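You operate a simulated robot arm through the tools that you are given. There is no shell and no other tool. Be economical: measure what you need, move in short steps, check, and stop when the job is done.

You run a simulated two-armed robot. Do the job below in one go: nothing can be reset, and whatever is moved stays where it is left.

Task
Hand the projector over from the grey laptop to the black one.
Fine: wake the black one by its pad, plug the amber video lead into it, select In 2 on the switcher; only then stop the grey one's cue and close its lid; the grey one stays switched on; other plugs stay.

It is judged by the outcome, as a careful person would: the job done as asked, and still so three seconds after it is handed in. It fails if anything else is knocked over, pushed out of place, dropped, spilled or broken. A push-on lid holds only when it is set on centred and level and pressed home; a screw cap is set on level and turned clockwise until tight.

Robot
Two 7-joint arms with fingered hands on one trunk that stands fixed in place. Base frame: the origin is at the foot of the trunk, x ahead of it, y to its left, z up; the work surface is at about z = 0.75. Readings come in m, rad, newtons and seconds.
The left shoulder is at [0.081, 0.241, 1.342], the right one opposite. Payload 4.9 kg a hand.
The TCP of each hand is the grasp point between the finger pads, 0.032 m short of the fingertips. In the tool frame z runs along the fingers and y along their closing line. The gripper opens to 0.2 m. The gripper's body begins 0.089 m behind the TCP. The gripper is a hand of 4 fingers: y runs from the thumb to the fingers, the wrist lies at [0, 0, -0.267] in the tool frame, and closing takes about 1.5 s.
Orientation is that of the tool frame in the base frame, as [roll, pitch, yaw] about the fixed x, y, z axes, in that order (R = Rz(yaw) Ry(pitch) Rx(roll)). With the fingers straight down and closing along the base's y, the tool's x points along the base's -x, its y along +y and its z along -z.

Tools
- The arms move only by the tool play_rows. It takes "left_targets", "right_targets" or both (then of equal length, played together; a hand with none holds still); each is a list of rows, each an object of numbers (a shift or turn left out is 0, a gripper value left out holds the last): "wx", "wy", "wz": the turn, a rotation vector about the tool's x, y, z in rad; "tx", "ty", "tz": the shift along the tool's x, y, z in m; "hand": the gripper command, from -1 (fully open) to 1 (shut), values between in proportion. In form: [{"wx": .., "wy": .., "wz": .., "tx": .., "ty": .., "tz": .., "hand": ..}, ...]. A call has 1 to 8 rows; each row is the pose to reach, as a shift and turn from the pose commanded when the call began, along the tool's axes at that moment. Rows are played at 5 a second. More than 0.05 m and 0.15 rad between two rows, or a gripper value outside its range, and nothing of the call is played. A pose out of reach is approached as far as the arm can. The call stops where the force on the tool passes 50 N (or 10 N more than at its start, if that is more) or the arm is blocked; 0.2 s more then pass. The fingers move at their own pace (about 0.072 m/s each) and stop on an object; they squeeze with about 33 N. The grip force told is the motor's: it shows also when the fingers shut on nothing. Time passes only in rows, and 0.2 s behind the last, so rows that repeat a pose let the fingers close. The reply holds the time, the measured pose of the TCP, the force on the tool along the base axes, the opening and the grip force, in the units named above and with some noise, with the torque about the TCP (base axes, N m) and any sound that the robot's microphone picked up, and new pictures: "pictures" is both (left out), scene, wrist or none (wrist: the cameras of the hands that moved).
- Cameras (640 x 400 px; columns grow to the right, rows downward): "scene" is now at [0.1124, 0.0152, 1.5037]; the picture's right is [0.19, -0.98, -0.00], its down [-0.67, -0.13, -0.73] and it looks along [0.72, 0.14, -0.68] (base axes); focal length 297 px, centre (320, 200). "left" rides on the left gripper at [-0.069, -0.069, -0.116] in its tool frame; the picture's right is [0.71, -0.71, 0.00], its down [0.54, 0.54, -0.64] and it looks along [0.46, 0.45, 0.77] (tool axes); focal length 226 px, centre (320, 200). "right" rides on the right gripper at [0.069, -0.069, -0.116] in its tool frame; the picture's right is [0.71, 0.71, 0.00], its down [-0.54, 0.54, -0.64] and it looks along [-0.45, 0.46, 0.77] (tool axes); focal length 226 px, centre (320, 200). There is no depth. A picture from a camera that has moved, and an enlarged one, comes with that camera's place and axes in the base frame and with its lens.
- raise_lower(by): slides the trunk up (or, below 0, down) by that many m; the arms and the scene camera ride with it, the base frame stays. It gives what a move gives, with no picture.
- set_grasp(shape, hand): the hand has 4 fingers and takes this shape, open, in about a second: jaw (thumb against the fingers, like two jaws); tri (thumb and two fingers); tip (a fingertip pinch); poke (one finger out to press); point (the index stretched); flat (the hand flat); cup (the hand cupped); fist (a fist). The gripper value then closes the fingers along that shape, each until it touches; the sizes above hold for jaw. It gives what a move gives, with no picture.
- pan_tilt(pan, tilt): turns the head with the scene camera to pan (to the left, within 1.501 rad either way) and tilt (down, from -0.506 to 1.204), counted from straight ahead of the robot. It gives what a move gives, and a new picture of the scene camera.
- zoom(camera, box): a new picture of the part [left, top, right, bottom] of that camera's present view, enlarged. It takes no simulated time.
- job_done(): hands the job in; it is judged then, once.

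Work in short steps. Places have to be worked out from the pictures, the camera data and where the tool is seen: move nearer, look again, correct. Check each grasp and each placing, and mend what went wrong. You have 120 turns and 200 pictures in all, those below and enlarged ones among them. Open the grippers and draw the arms clear of the work before you hand the job in, unless the task says otherwise; then end with one line.

The tools are called after "Request:" as a command line: name --argument value ..., lists and objects as JSON in quotes. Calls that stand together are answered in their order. play_rows: Moves the arms, as the interface text tells. Its arguments: {"type":"object","properties":{"left_targets":{"type":"array","items":{"type":"object","properties":{"wx":{"type":"number"},"wy":{"type":"number"},"wz":{"type":"number"},"tx":{"type":"number"},"ty":{"type":"number"},"tz":{"type":"number"},"hand":{"type":"number"}}}},"right_targets":{"type":"array","items":{"type":"object","properties":{"wx":{"type":"number"},"wy":{"type":"number"},"wz":{"type":"number"},"tx":{"type":"number"},"ty":{"type":"number"},"tz":{"type":"number"},"hand":{"type":"number"}}}},"pictures":{"type":"string","enum":["both","scene","wrist","none"]}},"required":[]} The other tools are called the same way: raise_lower (by) slides the trunk up or down; set_grasp (shape, hand) gives the hand a shape; pan_tilt (pan, tilt) turns the head that bears the scene camera; zoom (camera, box) takes an enlarged picture of a part of a camera's view; job_done () hands the job in.

At the start:

```text
time: 0.0
left_tcp_pos: [0.6995, 0.414, 1.2096]
left_orientation: [-3.141, 0.0, 3.141]
left_ft_force: [-0.5, 0.4, 0.1]
left_moment: [0.02, 0.01, -0.03]
left_grip_width: 0.1999
left_finger_force: 0.0
left_shape: jaw
right_tcp_pos: [0.753, -0.3068, 1.1829]
right_orientation: [-3.14, 0.001, 3.14]
right_ft_force: [-0.8, 0.2, 0.8]
right_moment: [0.02, 0.01, -0.03]
right_grip_width: 0.1999
right_finger_force: 0.1
right_shape: jaw
trunk travel left (down, up): [-0.25, 0.59]
head pan, tilt: [0.195, 0.745]
```

scene: 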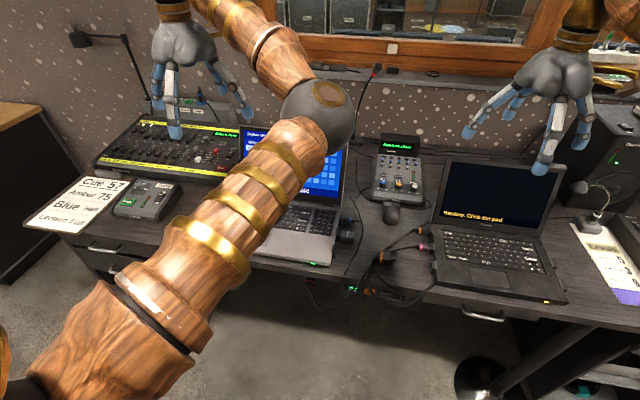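
right: 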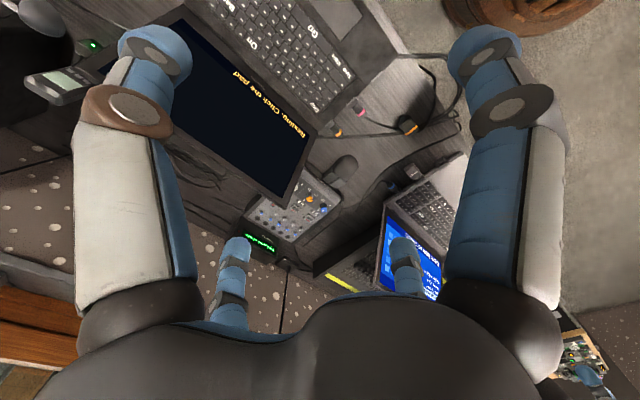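
left: 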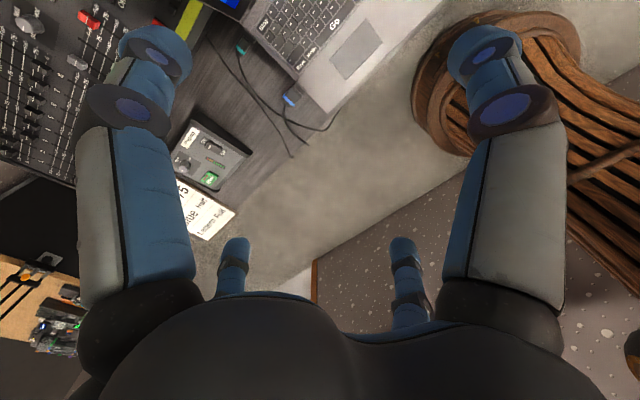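

The left arm hides part of the desk, so I zoom on the key areas first.

Request:
zoom --camera "scene" --box '[320, 130, 580, 310]'

Request:
zoom --camera "scene" --box '[20, 90, 280, 250]'

Request:
zoom --camera "scene" --box '[240, 120, 440, 310]'

Request:
zoom --camera "right" --box '[200, 0, 480, 300]'

```text
2.22 times, centred on (450, 220) of scene
camera zoom: at [0.1124, 0.0152, 1.5037], right [0.19, -0.98, 0.0], down [-0.67, -0.13, -0.73], along [0.72, 0.14, -0.68], focal length 660 px, centre (31, 156)
```

zoom: 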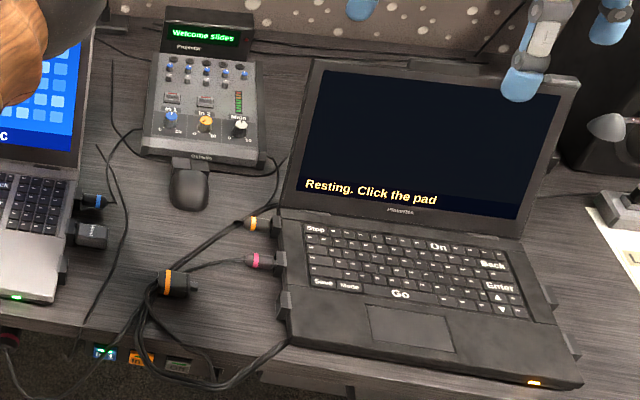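

```text
2.46 times, centred on (150, 170) of scene
camera zoom: at [0.1124, 0.0152, 1.5037], right [0.19, -0.98, 0.0], down [-0.67, -0.13, -0.73], along [0.72, 0.14, -0.68], focal length 731 px, centre (738, 274)
```

zoom: 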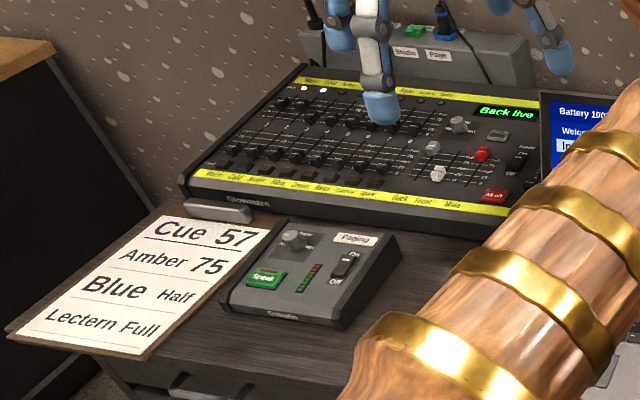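

```text
2.11 times, centred on (340, 215) of scene
camera zoom: at [0.1124, 0.0152, 1.5037], right [0.19, -0.98, 0.0], down [-0.67, -0.13, -0.73], along [0.72, 0.14, -0.68], focal length 625 px, centre (278, 168)
```

zoom: 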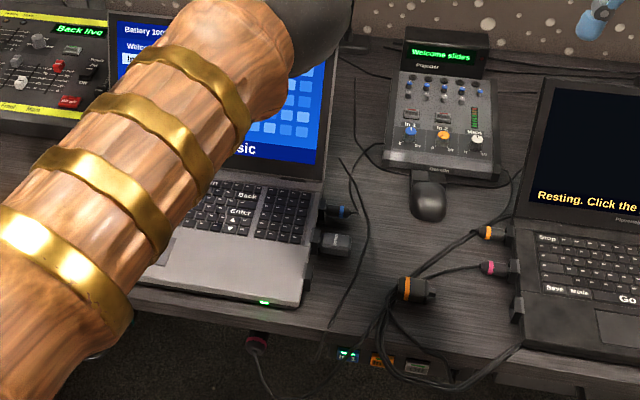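

```text
1.33 times, centred on (340, 150) of right
camera zoom: at [0.6835, -0.3755, 1.3001], right [-0.71, 0.71, 0.0], down [0.54, 0.54, 0.64], along [0.45, 0.45, -0.77], focal length 301 px, centre (293, 267)
```

zoom: 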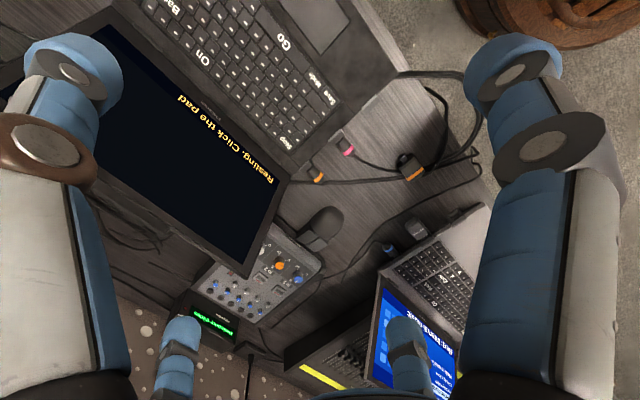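

The left forearm hides the grey laptop, so I draw the left hand outward and back.

Request:
play_rows --left_targets '[{"tx": 0.03, "ty": 0.03, "tz": -0.01}, {"tx": 0.06, "ty": 0.06, "tz": -0.02}, {"tx": 0.09, "ty": 0.09, "tz": -0.03}, {"tx": 0.12, "ty": 0.12, "tz": -0.04}, {"tx": 0.15, "ty": 0.15, "tz": -0.05}, {"tx": 0.18, "ty": 0.18, "tz": -0.06}, {"tx": 0.21, "ty": 0.21, "tz": -0.07}, {"tx": 0.24, "ty": 0.24, "tz": -0.08}]' --pictures "scene"

```text
time: 1.8
left_tcp_pos: [0.4603, 0.6568, 1.2883]
left_orientation: [-3.141, -0.001, 3.138]
left_ft_force: [-0.8, -0.6, 0.2]
left_moment: [-0.03, -0.02, 0.01]
left_grip_width: 0.2001
left_finger_force: 0.0
left_shape: jaw
right_tcp_pos: [0.7506, -0.3062, 1.1845]
right_orientation: [-3.138, -0.001, 3.137]
right_ft_force: [0.2, 0.7, -0.2]
right_moment: [-0.06, -0.05, -0.03]
right_grip_width: 0.2002
right_finger_force: 0.1
right_shape: jaw
trunk travel left (down, up): [-0.25, 0.59]
head pan, tilt: [0.195, 0.745]
camera scene: at [0.111, 0.0173, 1.5037], right [0.19, -0.98, 0.0], down [-0.67, -0.13, -0.73], along [0.72, 0.14, -0.68], focal length 297 px, centre (320, 200)
```

scene: 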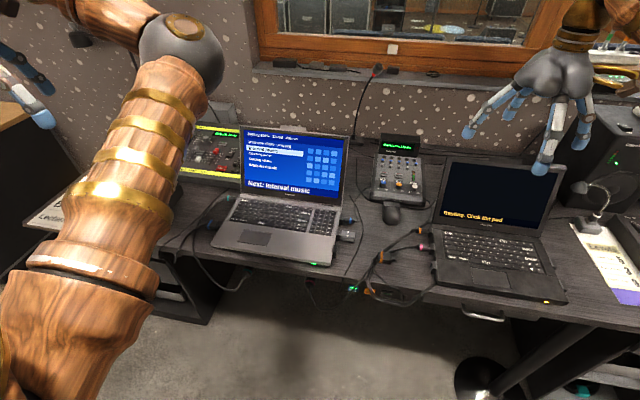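

Now the grey laptop is visible; I zoom on it, the cables, the switcher and the black laptop.

Request:
zoom --camera "scene" --box '[200, 120, 360, 220]'

Request:
zoom --camera "scene" --box '[200, 190, 360, 290]'

Request:
zoom --camera "scene" --box '[330, 210, 450, 310]'

Request:
zoom --camera "scene" --box '[355, 125, 455, 225]'

Request:
zoom --camera "scene" --box '[420, 200, 580, 310]'

```text
4.00 times, centred on (280, 170) of scene
camera zoom: at [0.111, 0.0173, 1.5037], right [0.19, -0.98, 0.0], down [-0.67, -0.13, -0.73], along [0.72, 0.14, -0.68], focal length 1188 px, centre (480, 320)
```

zoom: 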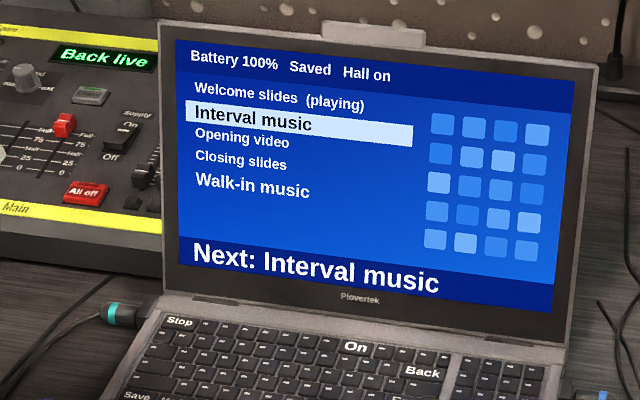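

```text
4.00 times, centred on (280, 240) of scene
camera zoom: at [0.111, 0.0173, 1.5037], right [0.19, -0.98, 0.0], down [-0.67, -0.13, -0.73], along [0.72, 0.14, -0.68], focal length 1188 px, centre (480, 40)
```

zoom: 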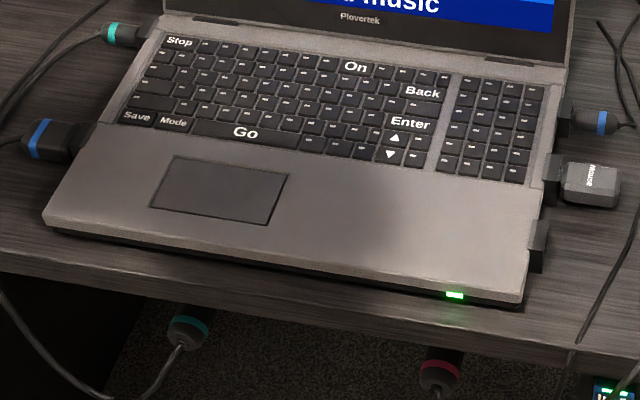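

```text
4.00 times, centred on (390, 260) of scene
camera zoom: at [0.111, 0.0173, 1.5037], right [0.19, -0.98, 0.0], down [-0.67, -0.13, -0.73], along [0.72, 0.14, -0.68], focal length 1188 px, centre (40, -40)
```

zoom: 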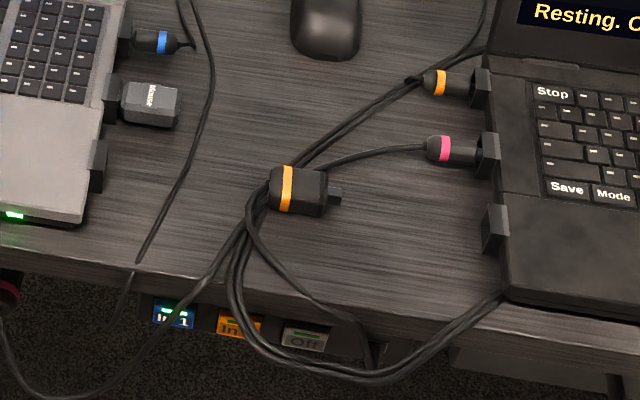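

```text
4.00 times, centred on (405, 175) of scene
camera zoom: at [0.111, 0.0173, 1.5037], right [0.19, -0.98, 0.0], down [-0.67, -0.13, -0.73], along [0.72, 0.14, -0.68], focal length 1188 px, centre (-20, 300)
```

zoom: 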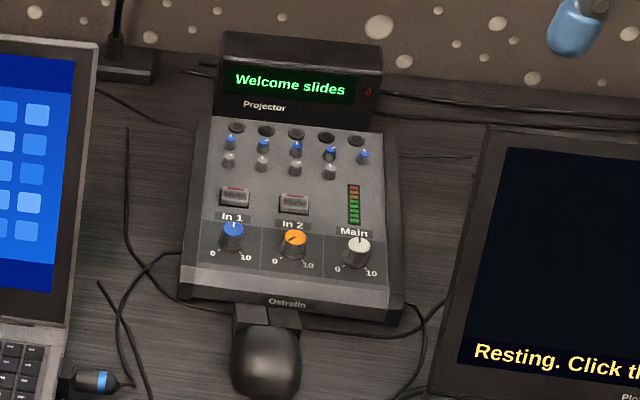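

```text
3.64 times, centred on (500, 255) of scene
camera zoom: at [0.111, 0.0173, 1.5037], right [0.19, -0.98, 0.0], down [-0.67, -0.13, -0.73], along [0.72, 0.14, -0.68], focal length 1080 px, centre (-334, 0)
```

zoom: 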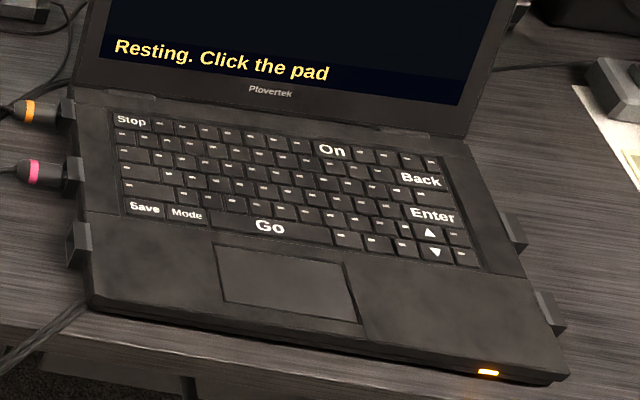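

The free amber-ringed big plug lies about (0.68,-0.07), an empty port on the black laptop's left side about (0.674,-0.21), and small In 1 / In 2 / Off buttons sit on the desk front edge near (0.59,-0.03). I shape the right hand to poke for the pad and look.

Request:
set_grasp --hand "right" --shape "poke"

Request:
play_rows --right_targets '[{"tx": 0.03, "tz": 0.02}, {"tx": 0.06, "tz": 0.05}, {"tx": 0.08, "ty": -0.02, "tz": 0.09}, {"tx": 0.09, "ty": -0.04, "tz": 0.13}, {"tx": 0.09, "ty": -0.05, "tz": 0.17}, {"tx": 0.09, "ty": -0.056, "tz": 0.21}]'

```text
time: 2.7
left_tcp_pos: [0.4619, 0.6549, 1.2889]
left_orientation: [-3.14, 0.002, 3.14]
left_ft_force: [0.0, -0.4, 0.3]
left_moment: [0.01, 0.0, -0.03]
left_grip_width: 0.1999
left_finger_force: 0.1
left_shape: jaw
right_tcp_pos: [0.7529, -0.3056, 1.183]
right_orientation: [3.141, 0.001, 3.139]
right_ft_force: [-0.7, -0.6, 0.5]
right_moment: [0.02, -0.02, -0.01]
right_grip_width: 0.0002
right_finger_force: 0.0
right_shape: poke
trunk travel left (down, up): [-0.25, 0.59]
head pan, tilt: [0.195, 0.745]
```

```text
time: 4.1
left_tcp_pos: [0.4624, 0.6549, 1.2895]
left_orientation: [-3.14, 0.001, 3.14]
left_ft_force: [0.2, 0.0, 0.2]
left_moment: [0.02, 0.03, 0.03]
left_grip_width: 0.1998
left_finger_force: 0.1
left_shape: jaw
right_tcp_pos: [0.6623, -0.3627, 0.9723]
right_orientation: [-3.141, 0.0, 3.141]
right_ft_force: [0.7, 0.4, 0.9]
right_moment: [0.02, -0.02, 0.0]
right_grip_width: 0.0001
right_finger_force: 0.1
right_shape: poke
trunk travel left (down, up): [-0.25, 0.59]
head pan, tilt: [0.195, 0.745]
camera scene: at [0.1128, 0.0144, 1.5038], right [0.19, -0.98, 0.0], down [-0.67, -0.13, -0.73], along [0.72, 0.14, -0.68], focal length 297 px, centre (320, 200)
camera right: at [0.5934, -0.432, 1.0896], right [-0.71, 0.71, 0.0], down [0.54, 0.54, 0.64], along [0.45, 0.45, -0.77], focal length 226 px, centre (320, 200)
```

scene: 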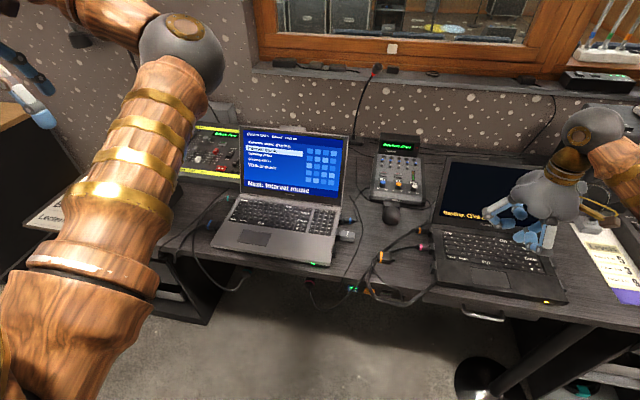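
right: 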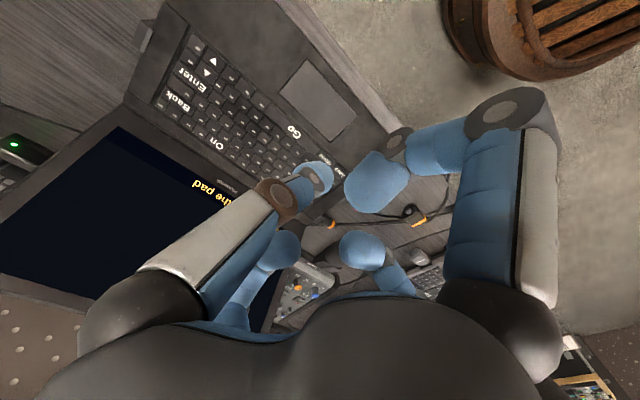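

I check the poke shape close up.

Request:
zoom --camera "scene" --box '[470, 170, 590, 260]'

Request:
zoom --camera "right" --box '[220, 40, 480, 300]'

```text
4.44 times, centred on (530, 215) of scene
camera zoom: at [0.1128, 0.0144, 1.5038], right [0.19, -0.98, 0.0], down [-0.67, -0.13, -0.73], along [0.72, 0.14, -0.68], focal length 1320 px, centre (-613, 133)
```

zoom: 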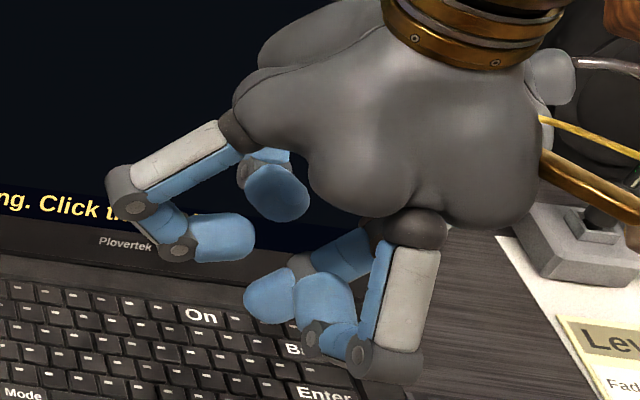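

```text
1.54 times, centred on (350, 170) of right
camera zoom: at [0.5934, -0.432, 1.0896], right [-0.71, 0.71, 0.0], down [0.54, 0.54, 0.64], along [0.45, 0.45, -0.77], focal length 348 px, centre (274, 246)
```

zoom: 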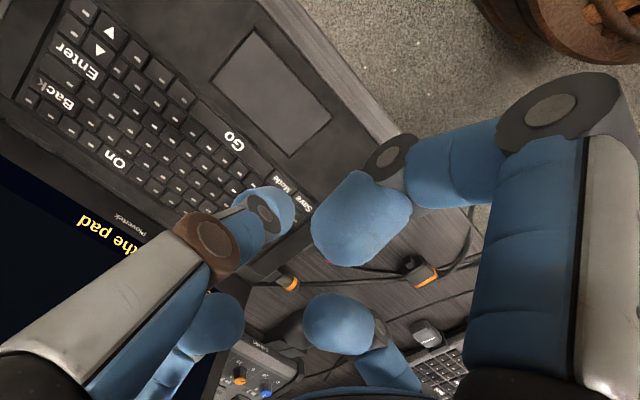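

No finger clearly stands out in poke; I try "point" to compare.

Request:
set_grasp --hand "right" --shape "point"

Request:
zoom --camera "scene" --box '[470, 170, 590, 260]'

Request:
zoom --camera "right" --box '[60, 0, 640, 400]'

```text
time: 5.0
left_tcp_pos: [0.4612, 0.6554, 1.2893]
left_orientation: [-3.14, -0.001, 3.141]
left_ft_force: [-0.2, 0.5, -0.6]
left_moment: [-0.01, -0.02, 0.01]
left_grip_width: 0.2
left_finger_force: 0.0
left_shape: jaw
right_tcp_pos: [0.6615, -0.361, 0.9731]
right_orientation: [-3.139, 0.001, -3.141]
right_ft_force: [-0.1, 0.9, 0.4]
right_moment: [-0.03, -0.02, 0.0]
right_grip_width: 0.1954
right_finger_force: 0.1
right_shape: point
trunk travel left (down, up): [-0.25, 0.59]
head pan, tilt: [0.195, 0.745]
```

```text
4.44 times, centred on (530, 215) of scene
camera zoom: at [0.1124, 0.0154, 1.5037], right [0.19, -0.98, 0.0], down [-0.67, -0.13, -0.73], along [0.72, 0.14, -0.68], focal length 1320 px, centre (-613, 133)
```

zoom: 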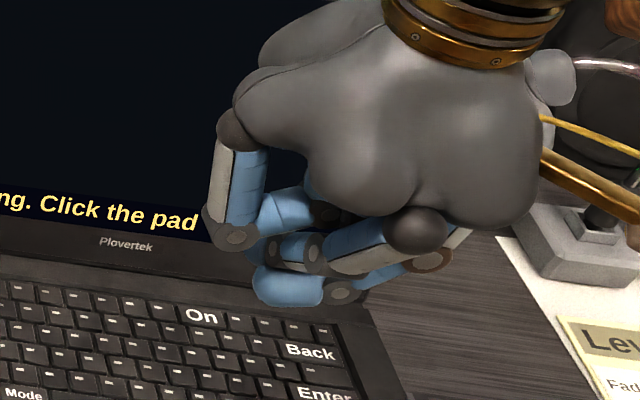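

```text
1.00 times, centred on (350, 200) of right (not enlarged: the box is as wide or as high as the picture)
camera zoom: at [0.5932, -0.4313, 1.0906], right [-0.71, 0.71, 0.0], down [0.54, 0.54, 0.64], along [0.45, 0.45, -0.77], focal length 226 px, centre (290, 200)
```

zoom: 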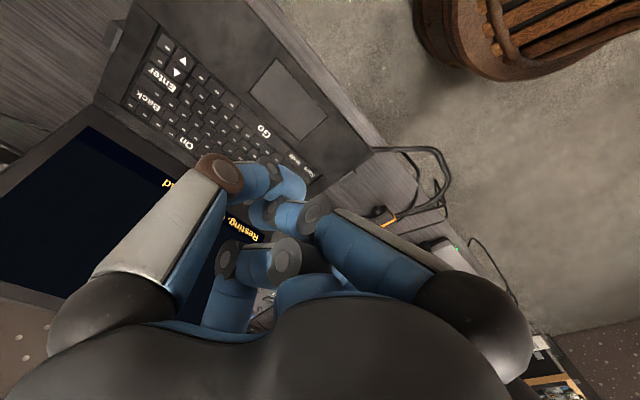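

The fingers may still be moving; I let a second pass and look.

Request:
play_rows --right_targets '[{"tx": 0}, {"tx": 0}, {"tx": 0}, {"tx": 0}, {"tx": 0}]' --pictures "wrist"

Request:
zoom --camera "scene" --box '[470, 170, 590, 260]'

```text
time: 6.2
left_tcp_pos: [0.461, 0.6546, 1.2889]
left_orientation: [-3.141, -0.002, 3.14]
left_ft_force: [-0.1, -0.1, 0.7]
left_moment: [-0.01, 0.01, 0.0]
left_grip_width: 0.1999
left_finger_force: 0.0
left_shape: jaw
right_tcp_pos: [0.6614, -0.3612, 0.9734]
right_orientation: [3.141, 0.0, 3.14]
right_ft_force: [0.4, -0.8, 0.0]
right_moment: [0.01, -0.01, -0.02]
right_grip_width: 0.1957
right_finger_force: 0.2
right_shape: point
trunk travel left (down, up): [-0.25, 0.59]
head pan, tilt: [0.195, 0.745]
camera right: at [0.5932, -0.4314, 1.0904], right [-0.71, 0.71, 0.0], down [0.54, 0.54, 0.64], along [0.45, 0.45, -0.77], focal length 226 px, centre (320, 200)
```

right: 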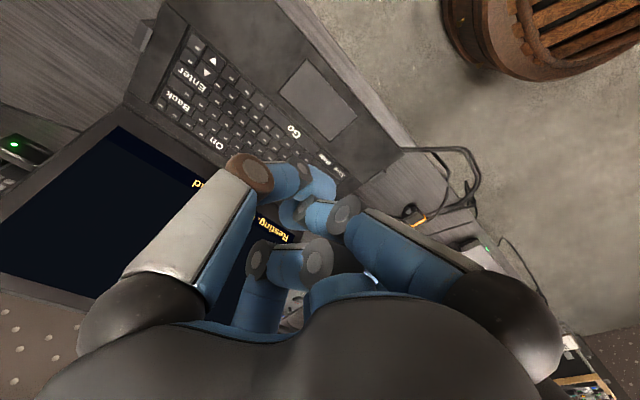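

```text
4.44 times, centred on (530, 215) of scene
camera zoom: at [0.1124, 0.0153, 1.5037], right [0.19, -0.98, 0.0], down [-0.67, -0.13, -0.73], along [0.72, 0.14, -0.68], focal length 1320 px, centre (-613, 133)
```

zoom: 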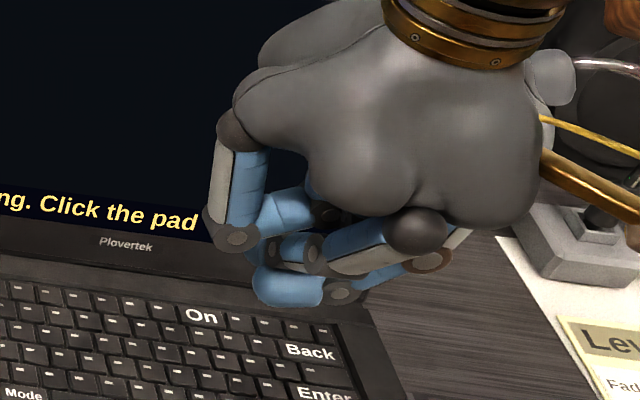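

Neither shows a lone straight finger. I try "tip" closed.

Request:
set_grasp --hand "right" --shape "tip"

Request:
play_rows --right_targets '[{"hand": 1}, {"hand": 1}, {"hand": 1}, {"hand": 1}, {"hand": 1}, {"hand": 1}, {"hand": 1}]' --pictures "wrist"

Request:
zoom --camera "scene" --box '[470, 170, 590, 260]'

```text
time: 7.1
left_tcp_pos: [0.4623, 0.6546, 1.2883]
left_orientation: [3.141, 0.001, 3.14]
left_ft_force: [0.9, 0.4, -0.1]
left_moment: [-0.01, -0.01, -0.02]
left_grip_width: 0.1999
left_finger_force: 0.1
left_shape: jaw
right_tcp_pos: [0.6616, -0.3615, 0.9729]
right_orientation: [-3.142, 0.0, 3.14]
right_ft_force: [-1.0, -0.5, 0.8]
right_moment: [0.01, -0.01, 0.0]
right_grip_width: 0.1997
right_finger_force: 0.0
right_shape: tip
trunk travel left (down, up): [-0.25, 0.59]
head pan, tilt: [0.195, 0.745]
```

```text
time: 8.7
left_tcp_pos: [0.4612, 0.6562, 1.2891]
left_orientation: [3.14, 0.0, 3.14]
left_ft_force: [-0.4, -0.4, 0.0]
left_moment: [0.0, 0.02, -0.01]
left_grip_width: 0.1999
left_finger_force: 0.0
left_shape: jaw
right_tcp_pos: [0.6608, -0.3613, 0.9737]
right_orientation: [-3.141, -0.001, 3.14]
right_ft_force: [0.6, -0.3, 0.0]
right_moment: [0.02, -0.01, 0.0]
right_grip_width: 0.0
right_finger_force: 3.5
right_shape: tip
trunk travel left (down, up): [-0.25, 0.59]
head pan, tilt: [0.195, 0.745]
camera right: at [0.5931, -0.4314, 1.0904], right [-0.71, 0.71, 0.0], down [0.54, 0.54, 0.64], along [0.45, 0.45, -0.77], focal length 226 px, centre (320, 200)
```

right: 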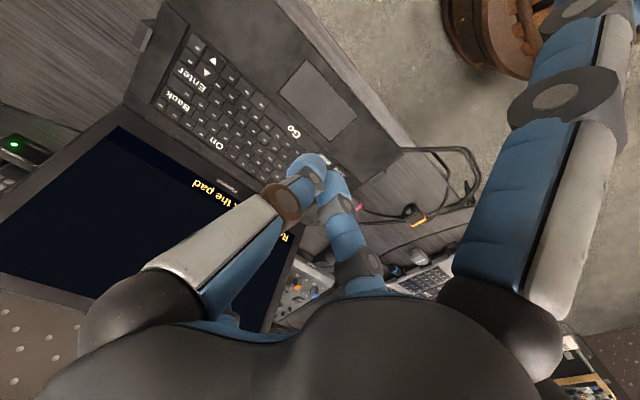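

```text
4.44 times, centred on (530, 215) of scene
camera zoom: at [0.1123, 0.0153, 1.5037], right [0.19, -0.98, 0.0], down [-0.67, -0.13, -0.73], along [0.72, 0.14, -0.68], focal length 1320 px, centre (-613, 133)
```

zoom: 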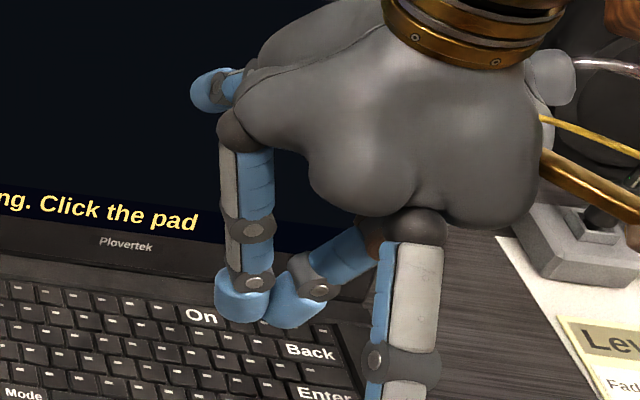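

Tip leaves a free finger hanging down. I check poke with the hand closed.

Request:
set_grasp --hand "right" --shape "poke"

Request:
play_rows --right_targets '[{"hand": 1}, {"hand": 1}, {"hand": 1}, {"hand": 1}, {"hand": 1}, {"hand": 1}, {"hand": 1}]' --pictures "wrist"

Request:
zoom --camera "scene" --box '[470, 170, 590, 260]'

```text
time: 9.6
left_tcp_pos: [0.4608, 0.6551, 1.289]
left_orientation: [3.141, -0.001, 3.14]
left_ft_force: [-0.9, -0.2, 1.2]
left_moment: [-0.04, 0.03, 0.01]
left_grip_width: 0.2
left_finger_force: 0.1
left_shape: jaw
right_tcp_pos: [0.6631, -0.361, 0.9733]
right_orientation: [-3.141, 0.002, 3.141]
right_ft_force: [0.6, -1.2, 0.5]
right_moment: [-0.01, 0.0, -0.03]
right_grip_width: 0.0
right_finger_force: 0.0
right_shape: poke
trunk travel left (down, up): [-0.25, 0.59]
head pan, tilt: [0.195, 0.745]
```

```text
time: 11.2
left_tcp_pos: [0.4612, 0.656, 1.2886]
left_orientation: [3.141, -0.001, 3.14]
left_ft_force: [0.3, -0.9, 0.1]
left_moment: [0.0, 0.02, 0.02]
left_grip_width: 0.2002
left_finger_force: 0.0
left_shape: jaw
right_tcp_pos: [0.661, -0.3618, 0.9728]
right_orientation: [3.141, -0.001, 3.14]
right_ft_force: [0.6, -0.4, 1.0]
right_moment: [-0.02, -0.01, -0.01]
right_grip_width: 0.0
right_finger_force: 0.1
right_shape: poke
trunk travel left (down, up): [-0.25, 0.59]
head pan, tilt: [0.195, 0.745]
camera right: at [0.5931, -0.4314, 1.0904], right [-0.71, 0.71, 0.0], down [0.54, 0.54, 0.64], along [0.45, 0.45, -0.77], focal length 226 px, centre (320, 200)
```

right: 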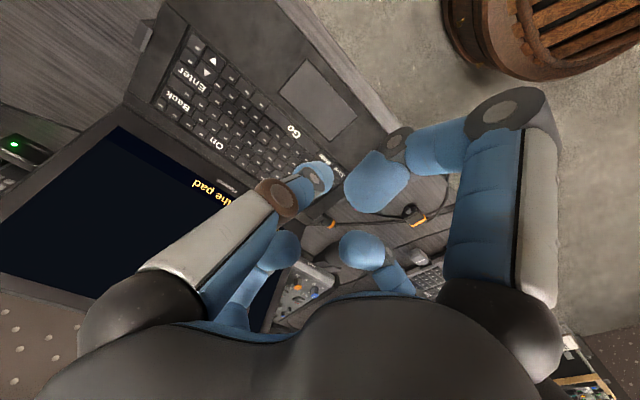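

```text
4.44 times, centred on (530, 215) of scene
camera zoom: at [0.1123, 0.0153, 1.5037], right [0.19, -0.98, 0.0], down [-0.67, -0.13, -0.73], along [0.72, 0.14, -0.68], focal length 1320 px, centre (-613, 133)
```

zoom: 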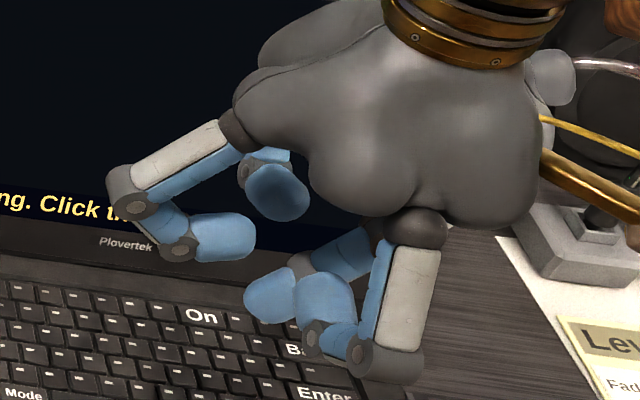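

I zoom tighter on the poke shape from both cameras to tell which fingertip is lowest.

Request:
zoom --camera "scene" --box '[490, 190, 560, 255]'

Request:
zoom --camera "right" --box '[180, 120, 440, 300]'

```text
6.15 times, centred on (525, 222) of scene
camera zoom: at [0.1123, 0.0153, 1.5037], right [0.19, -0.98, 0.0], down [-0.67, -0.13, -0.73], along [0.72, 0.14, -0.68], focal length 1827 px, centre (-942, 62)
```

zoom: 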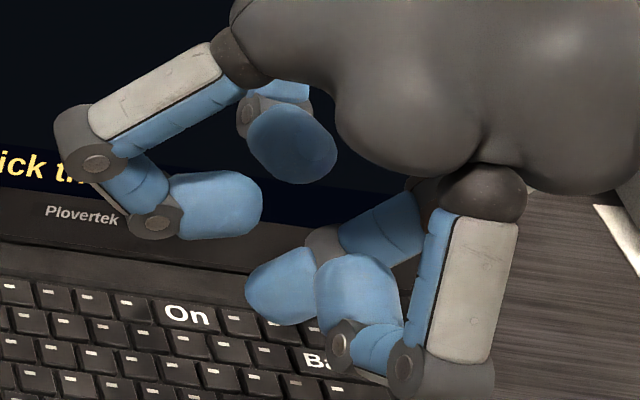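

```text
2.22 times, centred on (310, 210) of right
camera zoom: at [0.5931, -0.4314, 1.0904], right [-0.71, 0.71, 0.0], down [0.54, 0.54, 0.64], along [0.45, 0.45, -0.77], focal length 502 px, centre (342, 178)
```

zoom: 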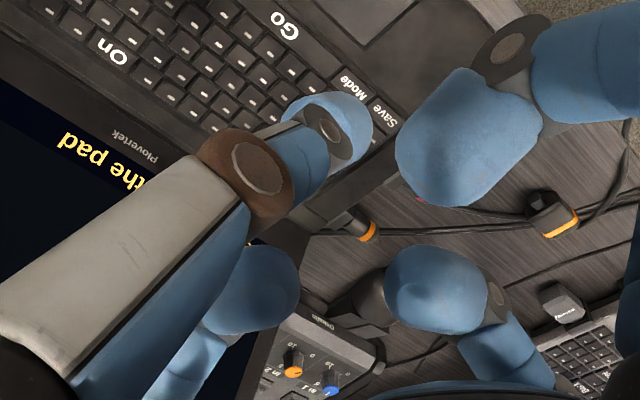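

The straight finger's tip lies on the tool axis about 0.03 below the TCP, other fingers are higher. The pad centre is estimated at (0.66,-0.367), right below, so I descend most of the way.

Request:
play_rows --right_targets '[{"tz": 0.04}, {"tz": 0.08, "ty": -0.003}, {"tz": 0.12, "ty": -0.005}, {"tz": 0.13, "ty": -0.005}]'

Request:
zoom --camera "scene" --box '[430, 200, 570, 310]'

```text
time: 12.2
left_tcp_pos: [0.4619, 0.6564, 1.2891]
left_orientation: [-3.141, -0.001, 3.14]
left_ft_force: [-0.1, 0.1, 0.0]
left_moment: [0.02, -0.04, 0.0]
left_grip_width: 0.1998
left_finger_force: 0.0
left_shape: jaw
right_tcp_pos: [0.6605, -0.3675, 0.8426]
right_orientation: [3.141, 0.0, -3.141]
right_ft_force: [0.4, -0.7, 0.0]
right_moment: [-0.01, 0.0, 0.01]
right_grip_width: 0.0001
right_finger_force: 0.2
right_shape: poke
trunk travel left (down, up): [-0.25, 0.59]
head pan, tilt: [0.195, 0.745]
camera scene: at [0.1124, 0.0153, 1.5037], right [0.19, -0.98, 0.0], down [-0.67, -0.13, -0.73], along [0.72, 0.14, -0.68], focal length 297 px, centre (320, 200)
camera right: at [0.5913, -0.4375, 0.9598], right [-0.71, 0.71, 0.0], down [0.54, 0.54, 0.64], along [0.45, 0.45, -0.77], focal length 226 px, centre (320, 200)
```

scene: 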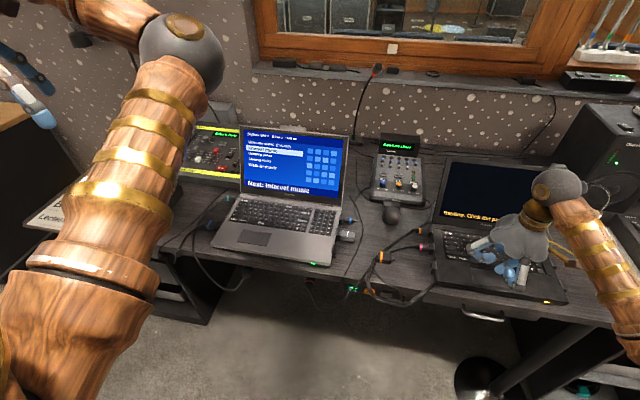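
right: 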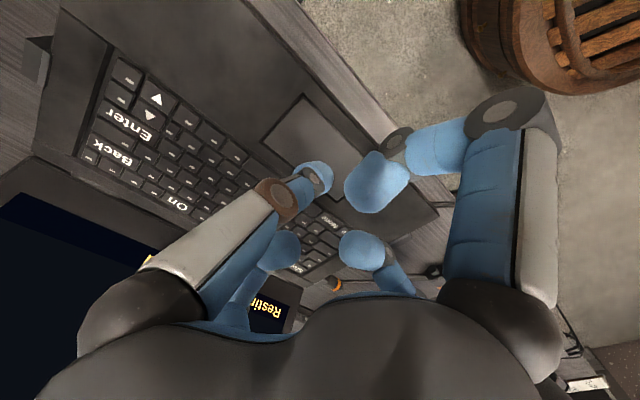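

```text
3.64 times, centred on (500, 255) of scene
camera zoom: at [0.1124, 0.0153, 1.5037], right [0.19, -0.98, 0.0], down [-0.67, -0.13, -0.73], along [0.72, 0.14, -0.68], focal length 1080 px, centre (-334, 0)
```

zoom: 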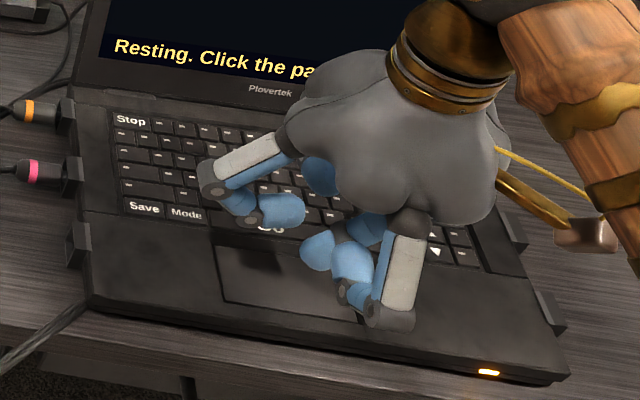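

The tip is above the pad; I press down gently.

Request:
play_rows --right_targets '[{"tz": 0.012}, {"tz": 0.02}, {"tz": 0.026}, {"tz": 0.031}, {"tz": 0.035}, {"tz": 0.039}, {"tz": 0.043}]' --pictures "wrist"

```text
time: 13.9
left_tcp_pos: [0.4586, 0.6561, 1.289]
left_orientation: [-3.14, 0.002, 3.14]
left_ft_force: [0.7, 0.9, 0.2]
left_moment: [0.01, 0.06, -0.02]
left_grip_width: 0.2
left_finger_force: 0.0
left_shape: jaw
right_tcp_pos: [0.6636, -0.3707, 0.8057]
right_orientation: [-3.135, 0.013, 3.137]
right_ft_force: [-4.6, -1.5, 28.7]
right_moment: [0.11, 0.27, 0.03]
right_grip_width: 0.0
right_finger_force: 0.0
right_shape: poke
trunk travel left (down, up): [-0.25, 0.59]
head pan, tilt: [0.195, 0.745]
heard: click
stopped in row 7 (right hand): the force on the tool passed its limit at 54 N (the readings are from after the stop); the commanded pose is now the measured one
camera right: at [0.5927, -0.4385, 0.9226], right [-0.7, 0.71, -0.01], down [0.54, 0.54, 0.65], along [0.47, 0.45, -0.76], focal length 226 px, centre (320, 200)
```

right: 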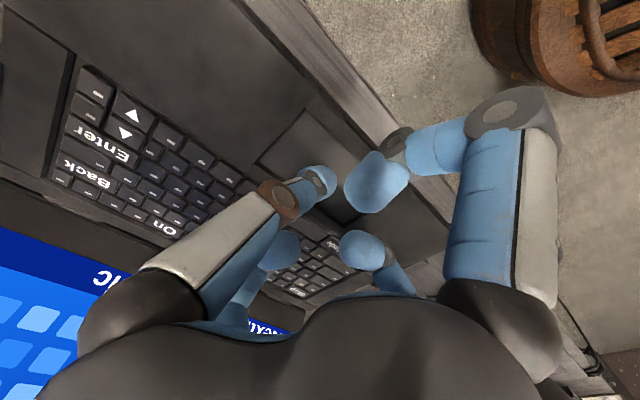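

Clicked, and the screen has lit. I lift clear, straighten, and look.

Request:
play_rows --right_targets '[{"tz": -0.04}, {"tz": -0.09}, {"tz": -0.13, "wx": -0.006, "wy": 0.013}, {"tz": -0.17, "wx": -0.006, "wy": 0.013}, {"tz": -0.2, "wx": -0.006, "wy": 0.013}, {"tz": -0.22, "ty": 0.04, "wx": -0.006, "wy": 0.013}]' --pictures "scene"

Request:
zoom --camera "scene" --box '[420, 150, 580, 260]'

```text
time: 15.3
left_tcp_pos: [0.4629, 0.6579, 1.287]
left_orientation: [-3.139, 0.0, 3.14]
left_ft_force: [0.2, 1.2, -0.7]
left_moment: [0.0, 0.01, 0.0]
left_grip_width: 0.2001
left_finger_force: 0.1
left_shape: jaw
right_tcp_pos: [0.6629, -0.3275, 1.0228]
right_orientation: [-3.141, -0.006, 3.137]
right_ft_force: [-0.7, 0.5, 0.2]
right_moment: [-0.03, 0.0, -0.04]
right_grip_width: 0.0004
right_finger_force: 0.1
right_shape: poke
trunk travel left (down, up): [-0.25, 0.59]
head pan, tilt: [0.195, 0.745]
camera scene: at [0.1134, 0.0181, 1.5035], right [0.19, -0.98, 0.0], down [-0.67, -0.13, -0.73], along [0.72, 0.14, -0.68], focal length 297 px, centre (320, 200)
```

scene: 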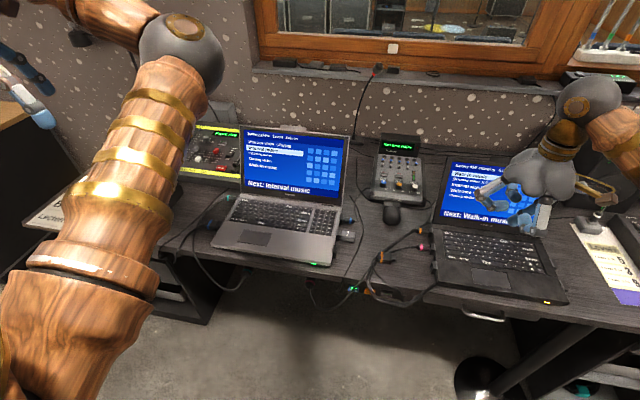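

```text
3.64 times, centred on (500, 205) of scene
camera zoom: at [0.1134, 0.0181, 1.5035], right [0.19, -0.98, 0.0], down [-0.67, -0.13, -0.73], along [0.72, 0.14, -0.68], focal length 1080 px, centre (-334, 182)
```

zoom: 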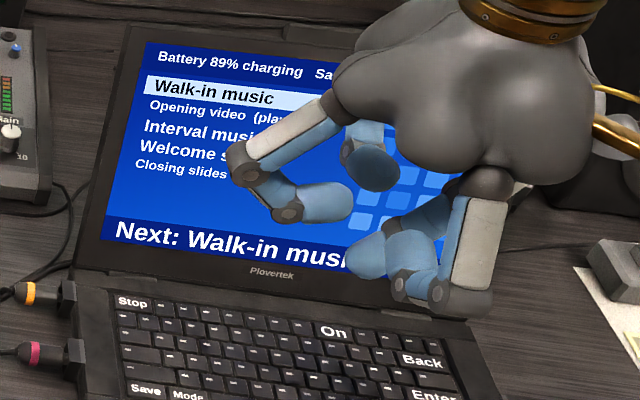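

The black laptop is awake. Next I shape the right hand as jaw and move it over the loose amber plug, turning 90° so that it closes along x.

Request:
set_grasp --hand "right" --shape "jaw"

Request:
play_rows --right_targets '[{"ty": 0.03, "wz": 0.14, "hand": 0.2}, {"ty": 0.06, "wz": 0.28}, {"ty": 0.09, "wz": 0.42}, {"ty": 0.12, "wz": 0.56}, {"ty": 0.15, "wz": 0.7}, {"ty": 0.18, "wz": 0.84}, {"ty": 0.21, "wz": 0.98}, {"ty": 0.237, "wz": 1.12}]' --pictures "none"

Request:
play_rows --right_targets '[{"wz": 0.15}, {"wz": 0.3}, {"wz": 0.45}, {"wz": 0.45}]'

```text
time: 16.2
left_tcp_pos: [0.4611, 0.655, 1.2894]
left_orientation: [-3.141, 0.0, 3.139]
left_ft_force: [0.0, 0.7, -0.6]
left_moment: [-0.03, 0.0, -0.01]
left_grip_width: 0.1999
left_finger_force: 0.0
left_shape: jaw
right_tcp_pos: [0.6626, -0.3288, 1.0216]
right_orientation: [3.141, -0.005, 3.136]
right_ft_force: [0.2, -0.3, -0.5]
right_moment: [0.03, 0.02, -0.01]
right_grip_width: 0.1999
right_finger_force: 0.1
right_shape: jaw
trunk travel left (down, up): [-0.25, 0.59]
head pan, tilt: [0.195, 0.745]
```

```text
time: 18.0
left_tcp_pos: [0.4614, 0.6578, 1.2881]
left_orientation: [-3.14, -0.002, 3.141]
left_ft_force: [-0.5, 0.4, -0.7]
left_moment: [-0.01, 0.0, -0.01]
left_grip_width: 0.1999
left_finger_force: 0.1
left_shape: jaw
right_tcp_pos: [0.6645, -0.0924, 1.021]
right_orientation: [-3.135, -0.003, 2.012]
right_ft_force: [0.8, 0.2, -0.4]
right_moment: [-0.02, 0.03, -0.01]
right_grip_width: 0.0805
right_finger_force: 0.1
right_shape: jaw
trunk travel left (down, up): [-0.25, 0.59]
head pan, tilt: [0.195, 0.745]
```

```text
time: 19.0
left_tcp_pos: [0.4615, 0.6556, 1.2885]
left_orientation: [3.141, 0.0, 3.141]
left_ft_force: [1.1, -0.2, 0.3]
left_moment: [-0.02, 0.02, 0.02]
left_grip_width: 0.2
left_finger_force: 0.1
left_shape: jaw
right_tcp_pos: [0.6647, -0.0916, 1.0224]
right_orientation: [-3.136, -0.001, 1.564]
right_ft_force: [0.1, -0.3, 0.0]
right_moment: [0.04, -0.01, 0.01]
right_grip_width: 0.0806
right_finger_force: 0.0
right_shape: jaw
trunk travel left (down, up): [-0.25, 0.59]
head pan, tilt: [0.195, 0.745]
camera scene: at [0.1124, 0.0156, 1.5037], right [0.19, -0.98, 0.0], down [-0.67, -0.13, -0.73], along [0.72, 0.14, -0.68], focal length 297 px, centre (320, 200)
camera right: at [0.5962, -0.0231, 1.1395], right [0.71, 0.7, 0.0], down [0.54, -0.55, 0.64], along [0.45, -0.46, -0.77], focal length 226 px, centre (320, 200)
```

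scene: 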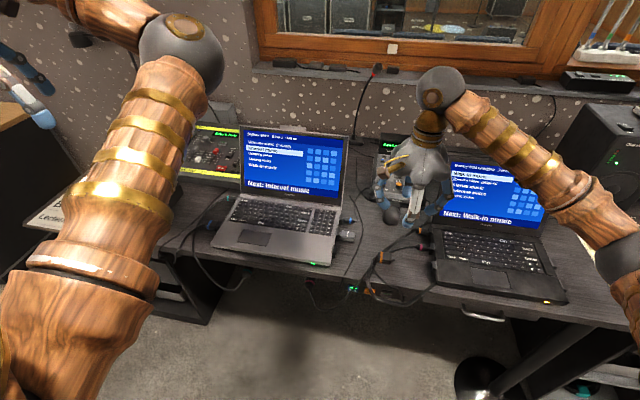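
right: 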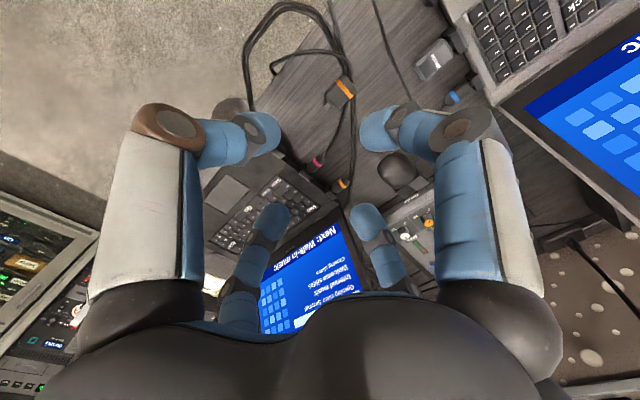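

The view is from behind the plug; I zoom on plug and ports from the wrist.

Request:
zoom --camera "right" --box '[260, 60, 380, 200]'

Request:
zoom --camera "scene" --box '[350, 210, 450, 300]'

```text
2.86 times, centred on (320, 130) of right
camera zoom: at [0.5962, -0.0231, 1.1395], right [0.71, 0.7, 0.0], down [0.54, -0.55, 0.64], along [0.45, -0.46, -0.77], focal length 646 px, centre (320, 400)
```

zoom: 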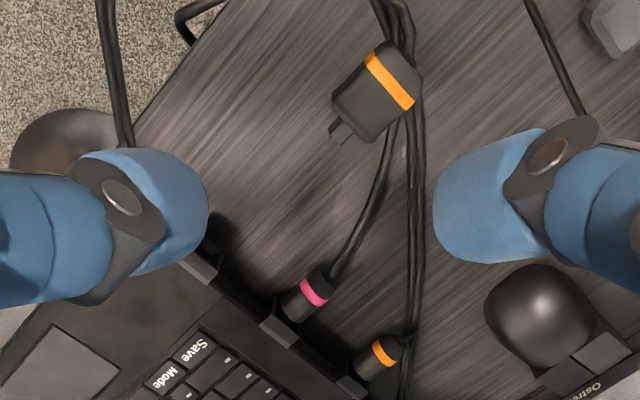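

```text
4.44 times, centred on (400, 255) of scene
camera zoom: at [0.1124, 0.0156, 1.5037], right [0.19, -0.98, 0.0], down [-0.67, -0.13, -0.73], along [0.72, 0.14, -0.68], focal length 1320 px, centre (-36, -44)
```

zoom: 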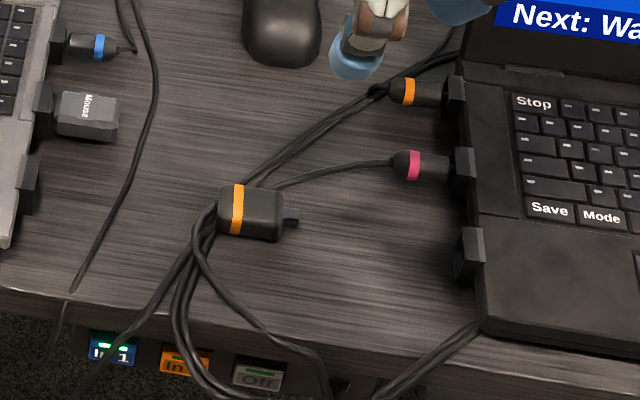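

The fingers form a cross, so "jaw" would put a finger on the plug's nose; "tip" pinches only along tool y. I set tip here and look where the free fingers are.

Request:
set_grasp --hand "right" --shape "tip"

Request:
play_rows --right_targets '[{"hand": 0.4}, {"hand": 0.4}, {"hand": 0.4}, {"hand": 0.4}, {"hand": 0.4}]'

Request:
zoom --camera "scene" --box '[340, 130, 480, 250]'

```text
time: 19.9
left_tcp_pos: [0.4612, 0.6559, 1.2879]
left_orientation: [-3.141, 0.0, 3.139]
left_ft_force: [0.6, -0.2, -0.3]
left_moment: [0.03, -0.02, -0.02]
left_grip_width: 0.2
left_finger_force: 0.1
left_shape: jaw
right_tcp_pos: [0.6638, -0.0922, 1.0212]
right_orientation: [-3.137, -0.003, 1.567]
right_ft_force: [-0.3, 0.5, -0.4]
right_moment: [0.01, -0.03, -0.02]
right_grip_width: 0.2003
right_finger_force: 0.0
right_shape: tip
trunk travel left (down, up): [-0.25, 0.59]
head pan, tilt: [0.195, 0.745]
```

```text
time: 21.1
left_tcp_pos: [0.4619, 0.6548, 1.2897]
left_orientation: [-3.141, 0.001, 3.14]
left_ft_force: [-0.4, 0.1, -0.2]
left_moment: [0.0, 0.0, -0.02]
left_grip_width: 0.2
left_finger_force: 0.0
left_shape: jaw
right_tcp_pos: [0.6645, -0.0921, 1.0214]
right_orientation: [-3.134, -0.001, 1.565]
right_ft_force: [0.3, 0.6, 0.0]
right_moment: [-0.03, 0.04, 0.02]
right_grip_width: 0.0605
right_finger_force: 0.1
right_shape: tip
trunk travel left (down, up): [-0.25, 0.59]
head pan, tilt: [0.195, 0.745]
camera scene: at [0.1124, 0.0154, 1.5037], right [0.19, -0.98, 0.0], down [-0.67, -0.13, -0.73], along [0.72, 0.14, -0.68], focal length 297 px, centre (320, 200)
camera right: at [0.596, -0.0234, 1.1395], right [0.71, 0.7, 0.0], down [0.54, -0.55, 0.64], along [0.45, -0.46, -0.77], focal length 226 px, centre (320, 200)
```

scene: 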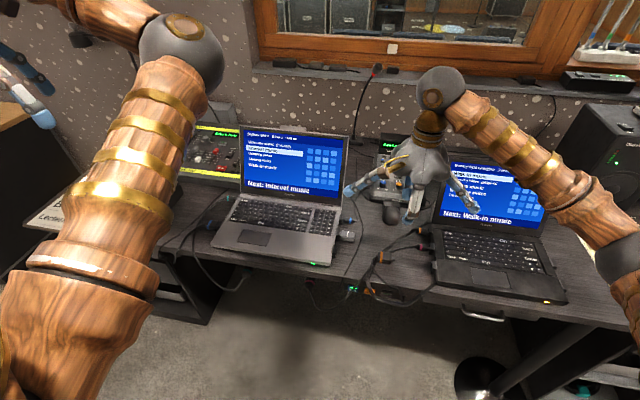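
right: 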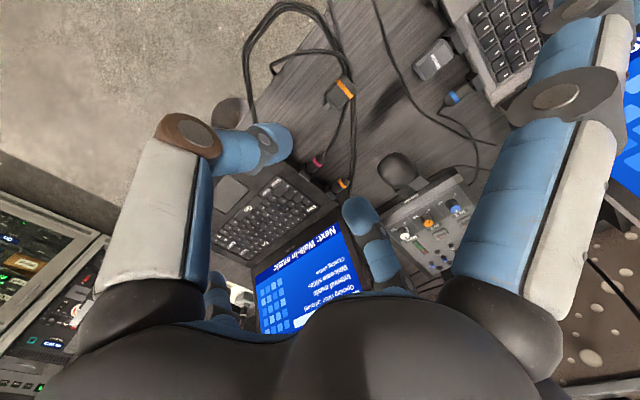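

```text
3.33 times, centred on (410, 190) of scene
camera zoom: at [0.1124, 0.0154, 1.5037], right [0.19, -0.98, 0.0], down [-0.67, -0.13, -0.73], along [0.72, 0.14, -0.68], focal length 990 px, centre (20, 233)
```

zoom: 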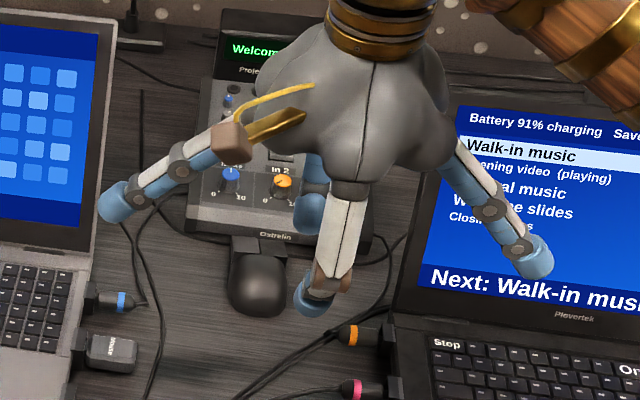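

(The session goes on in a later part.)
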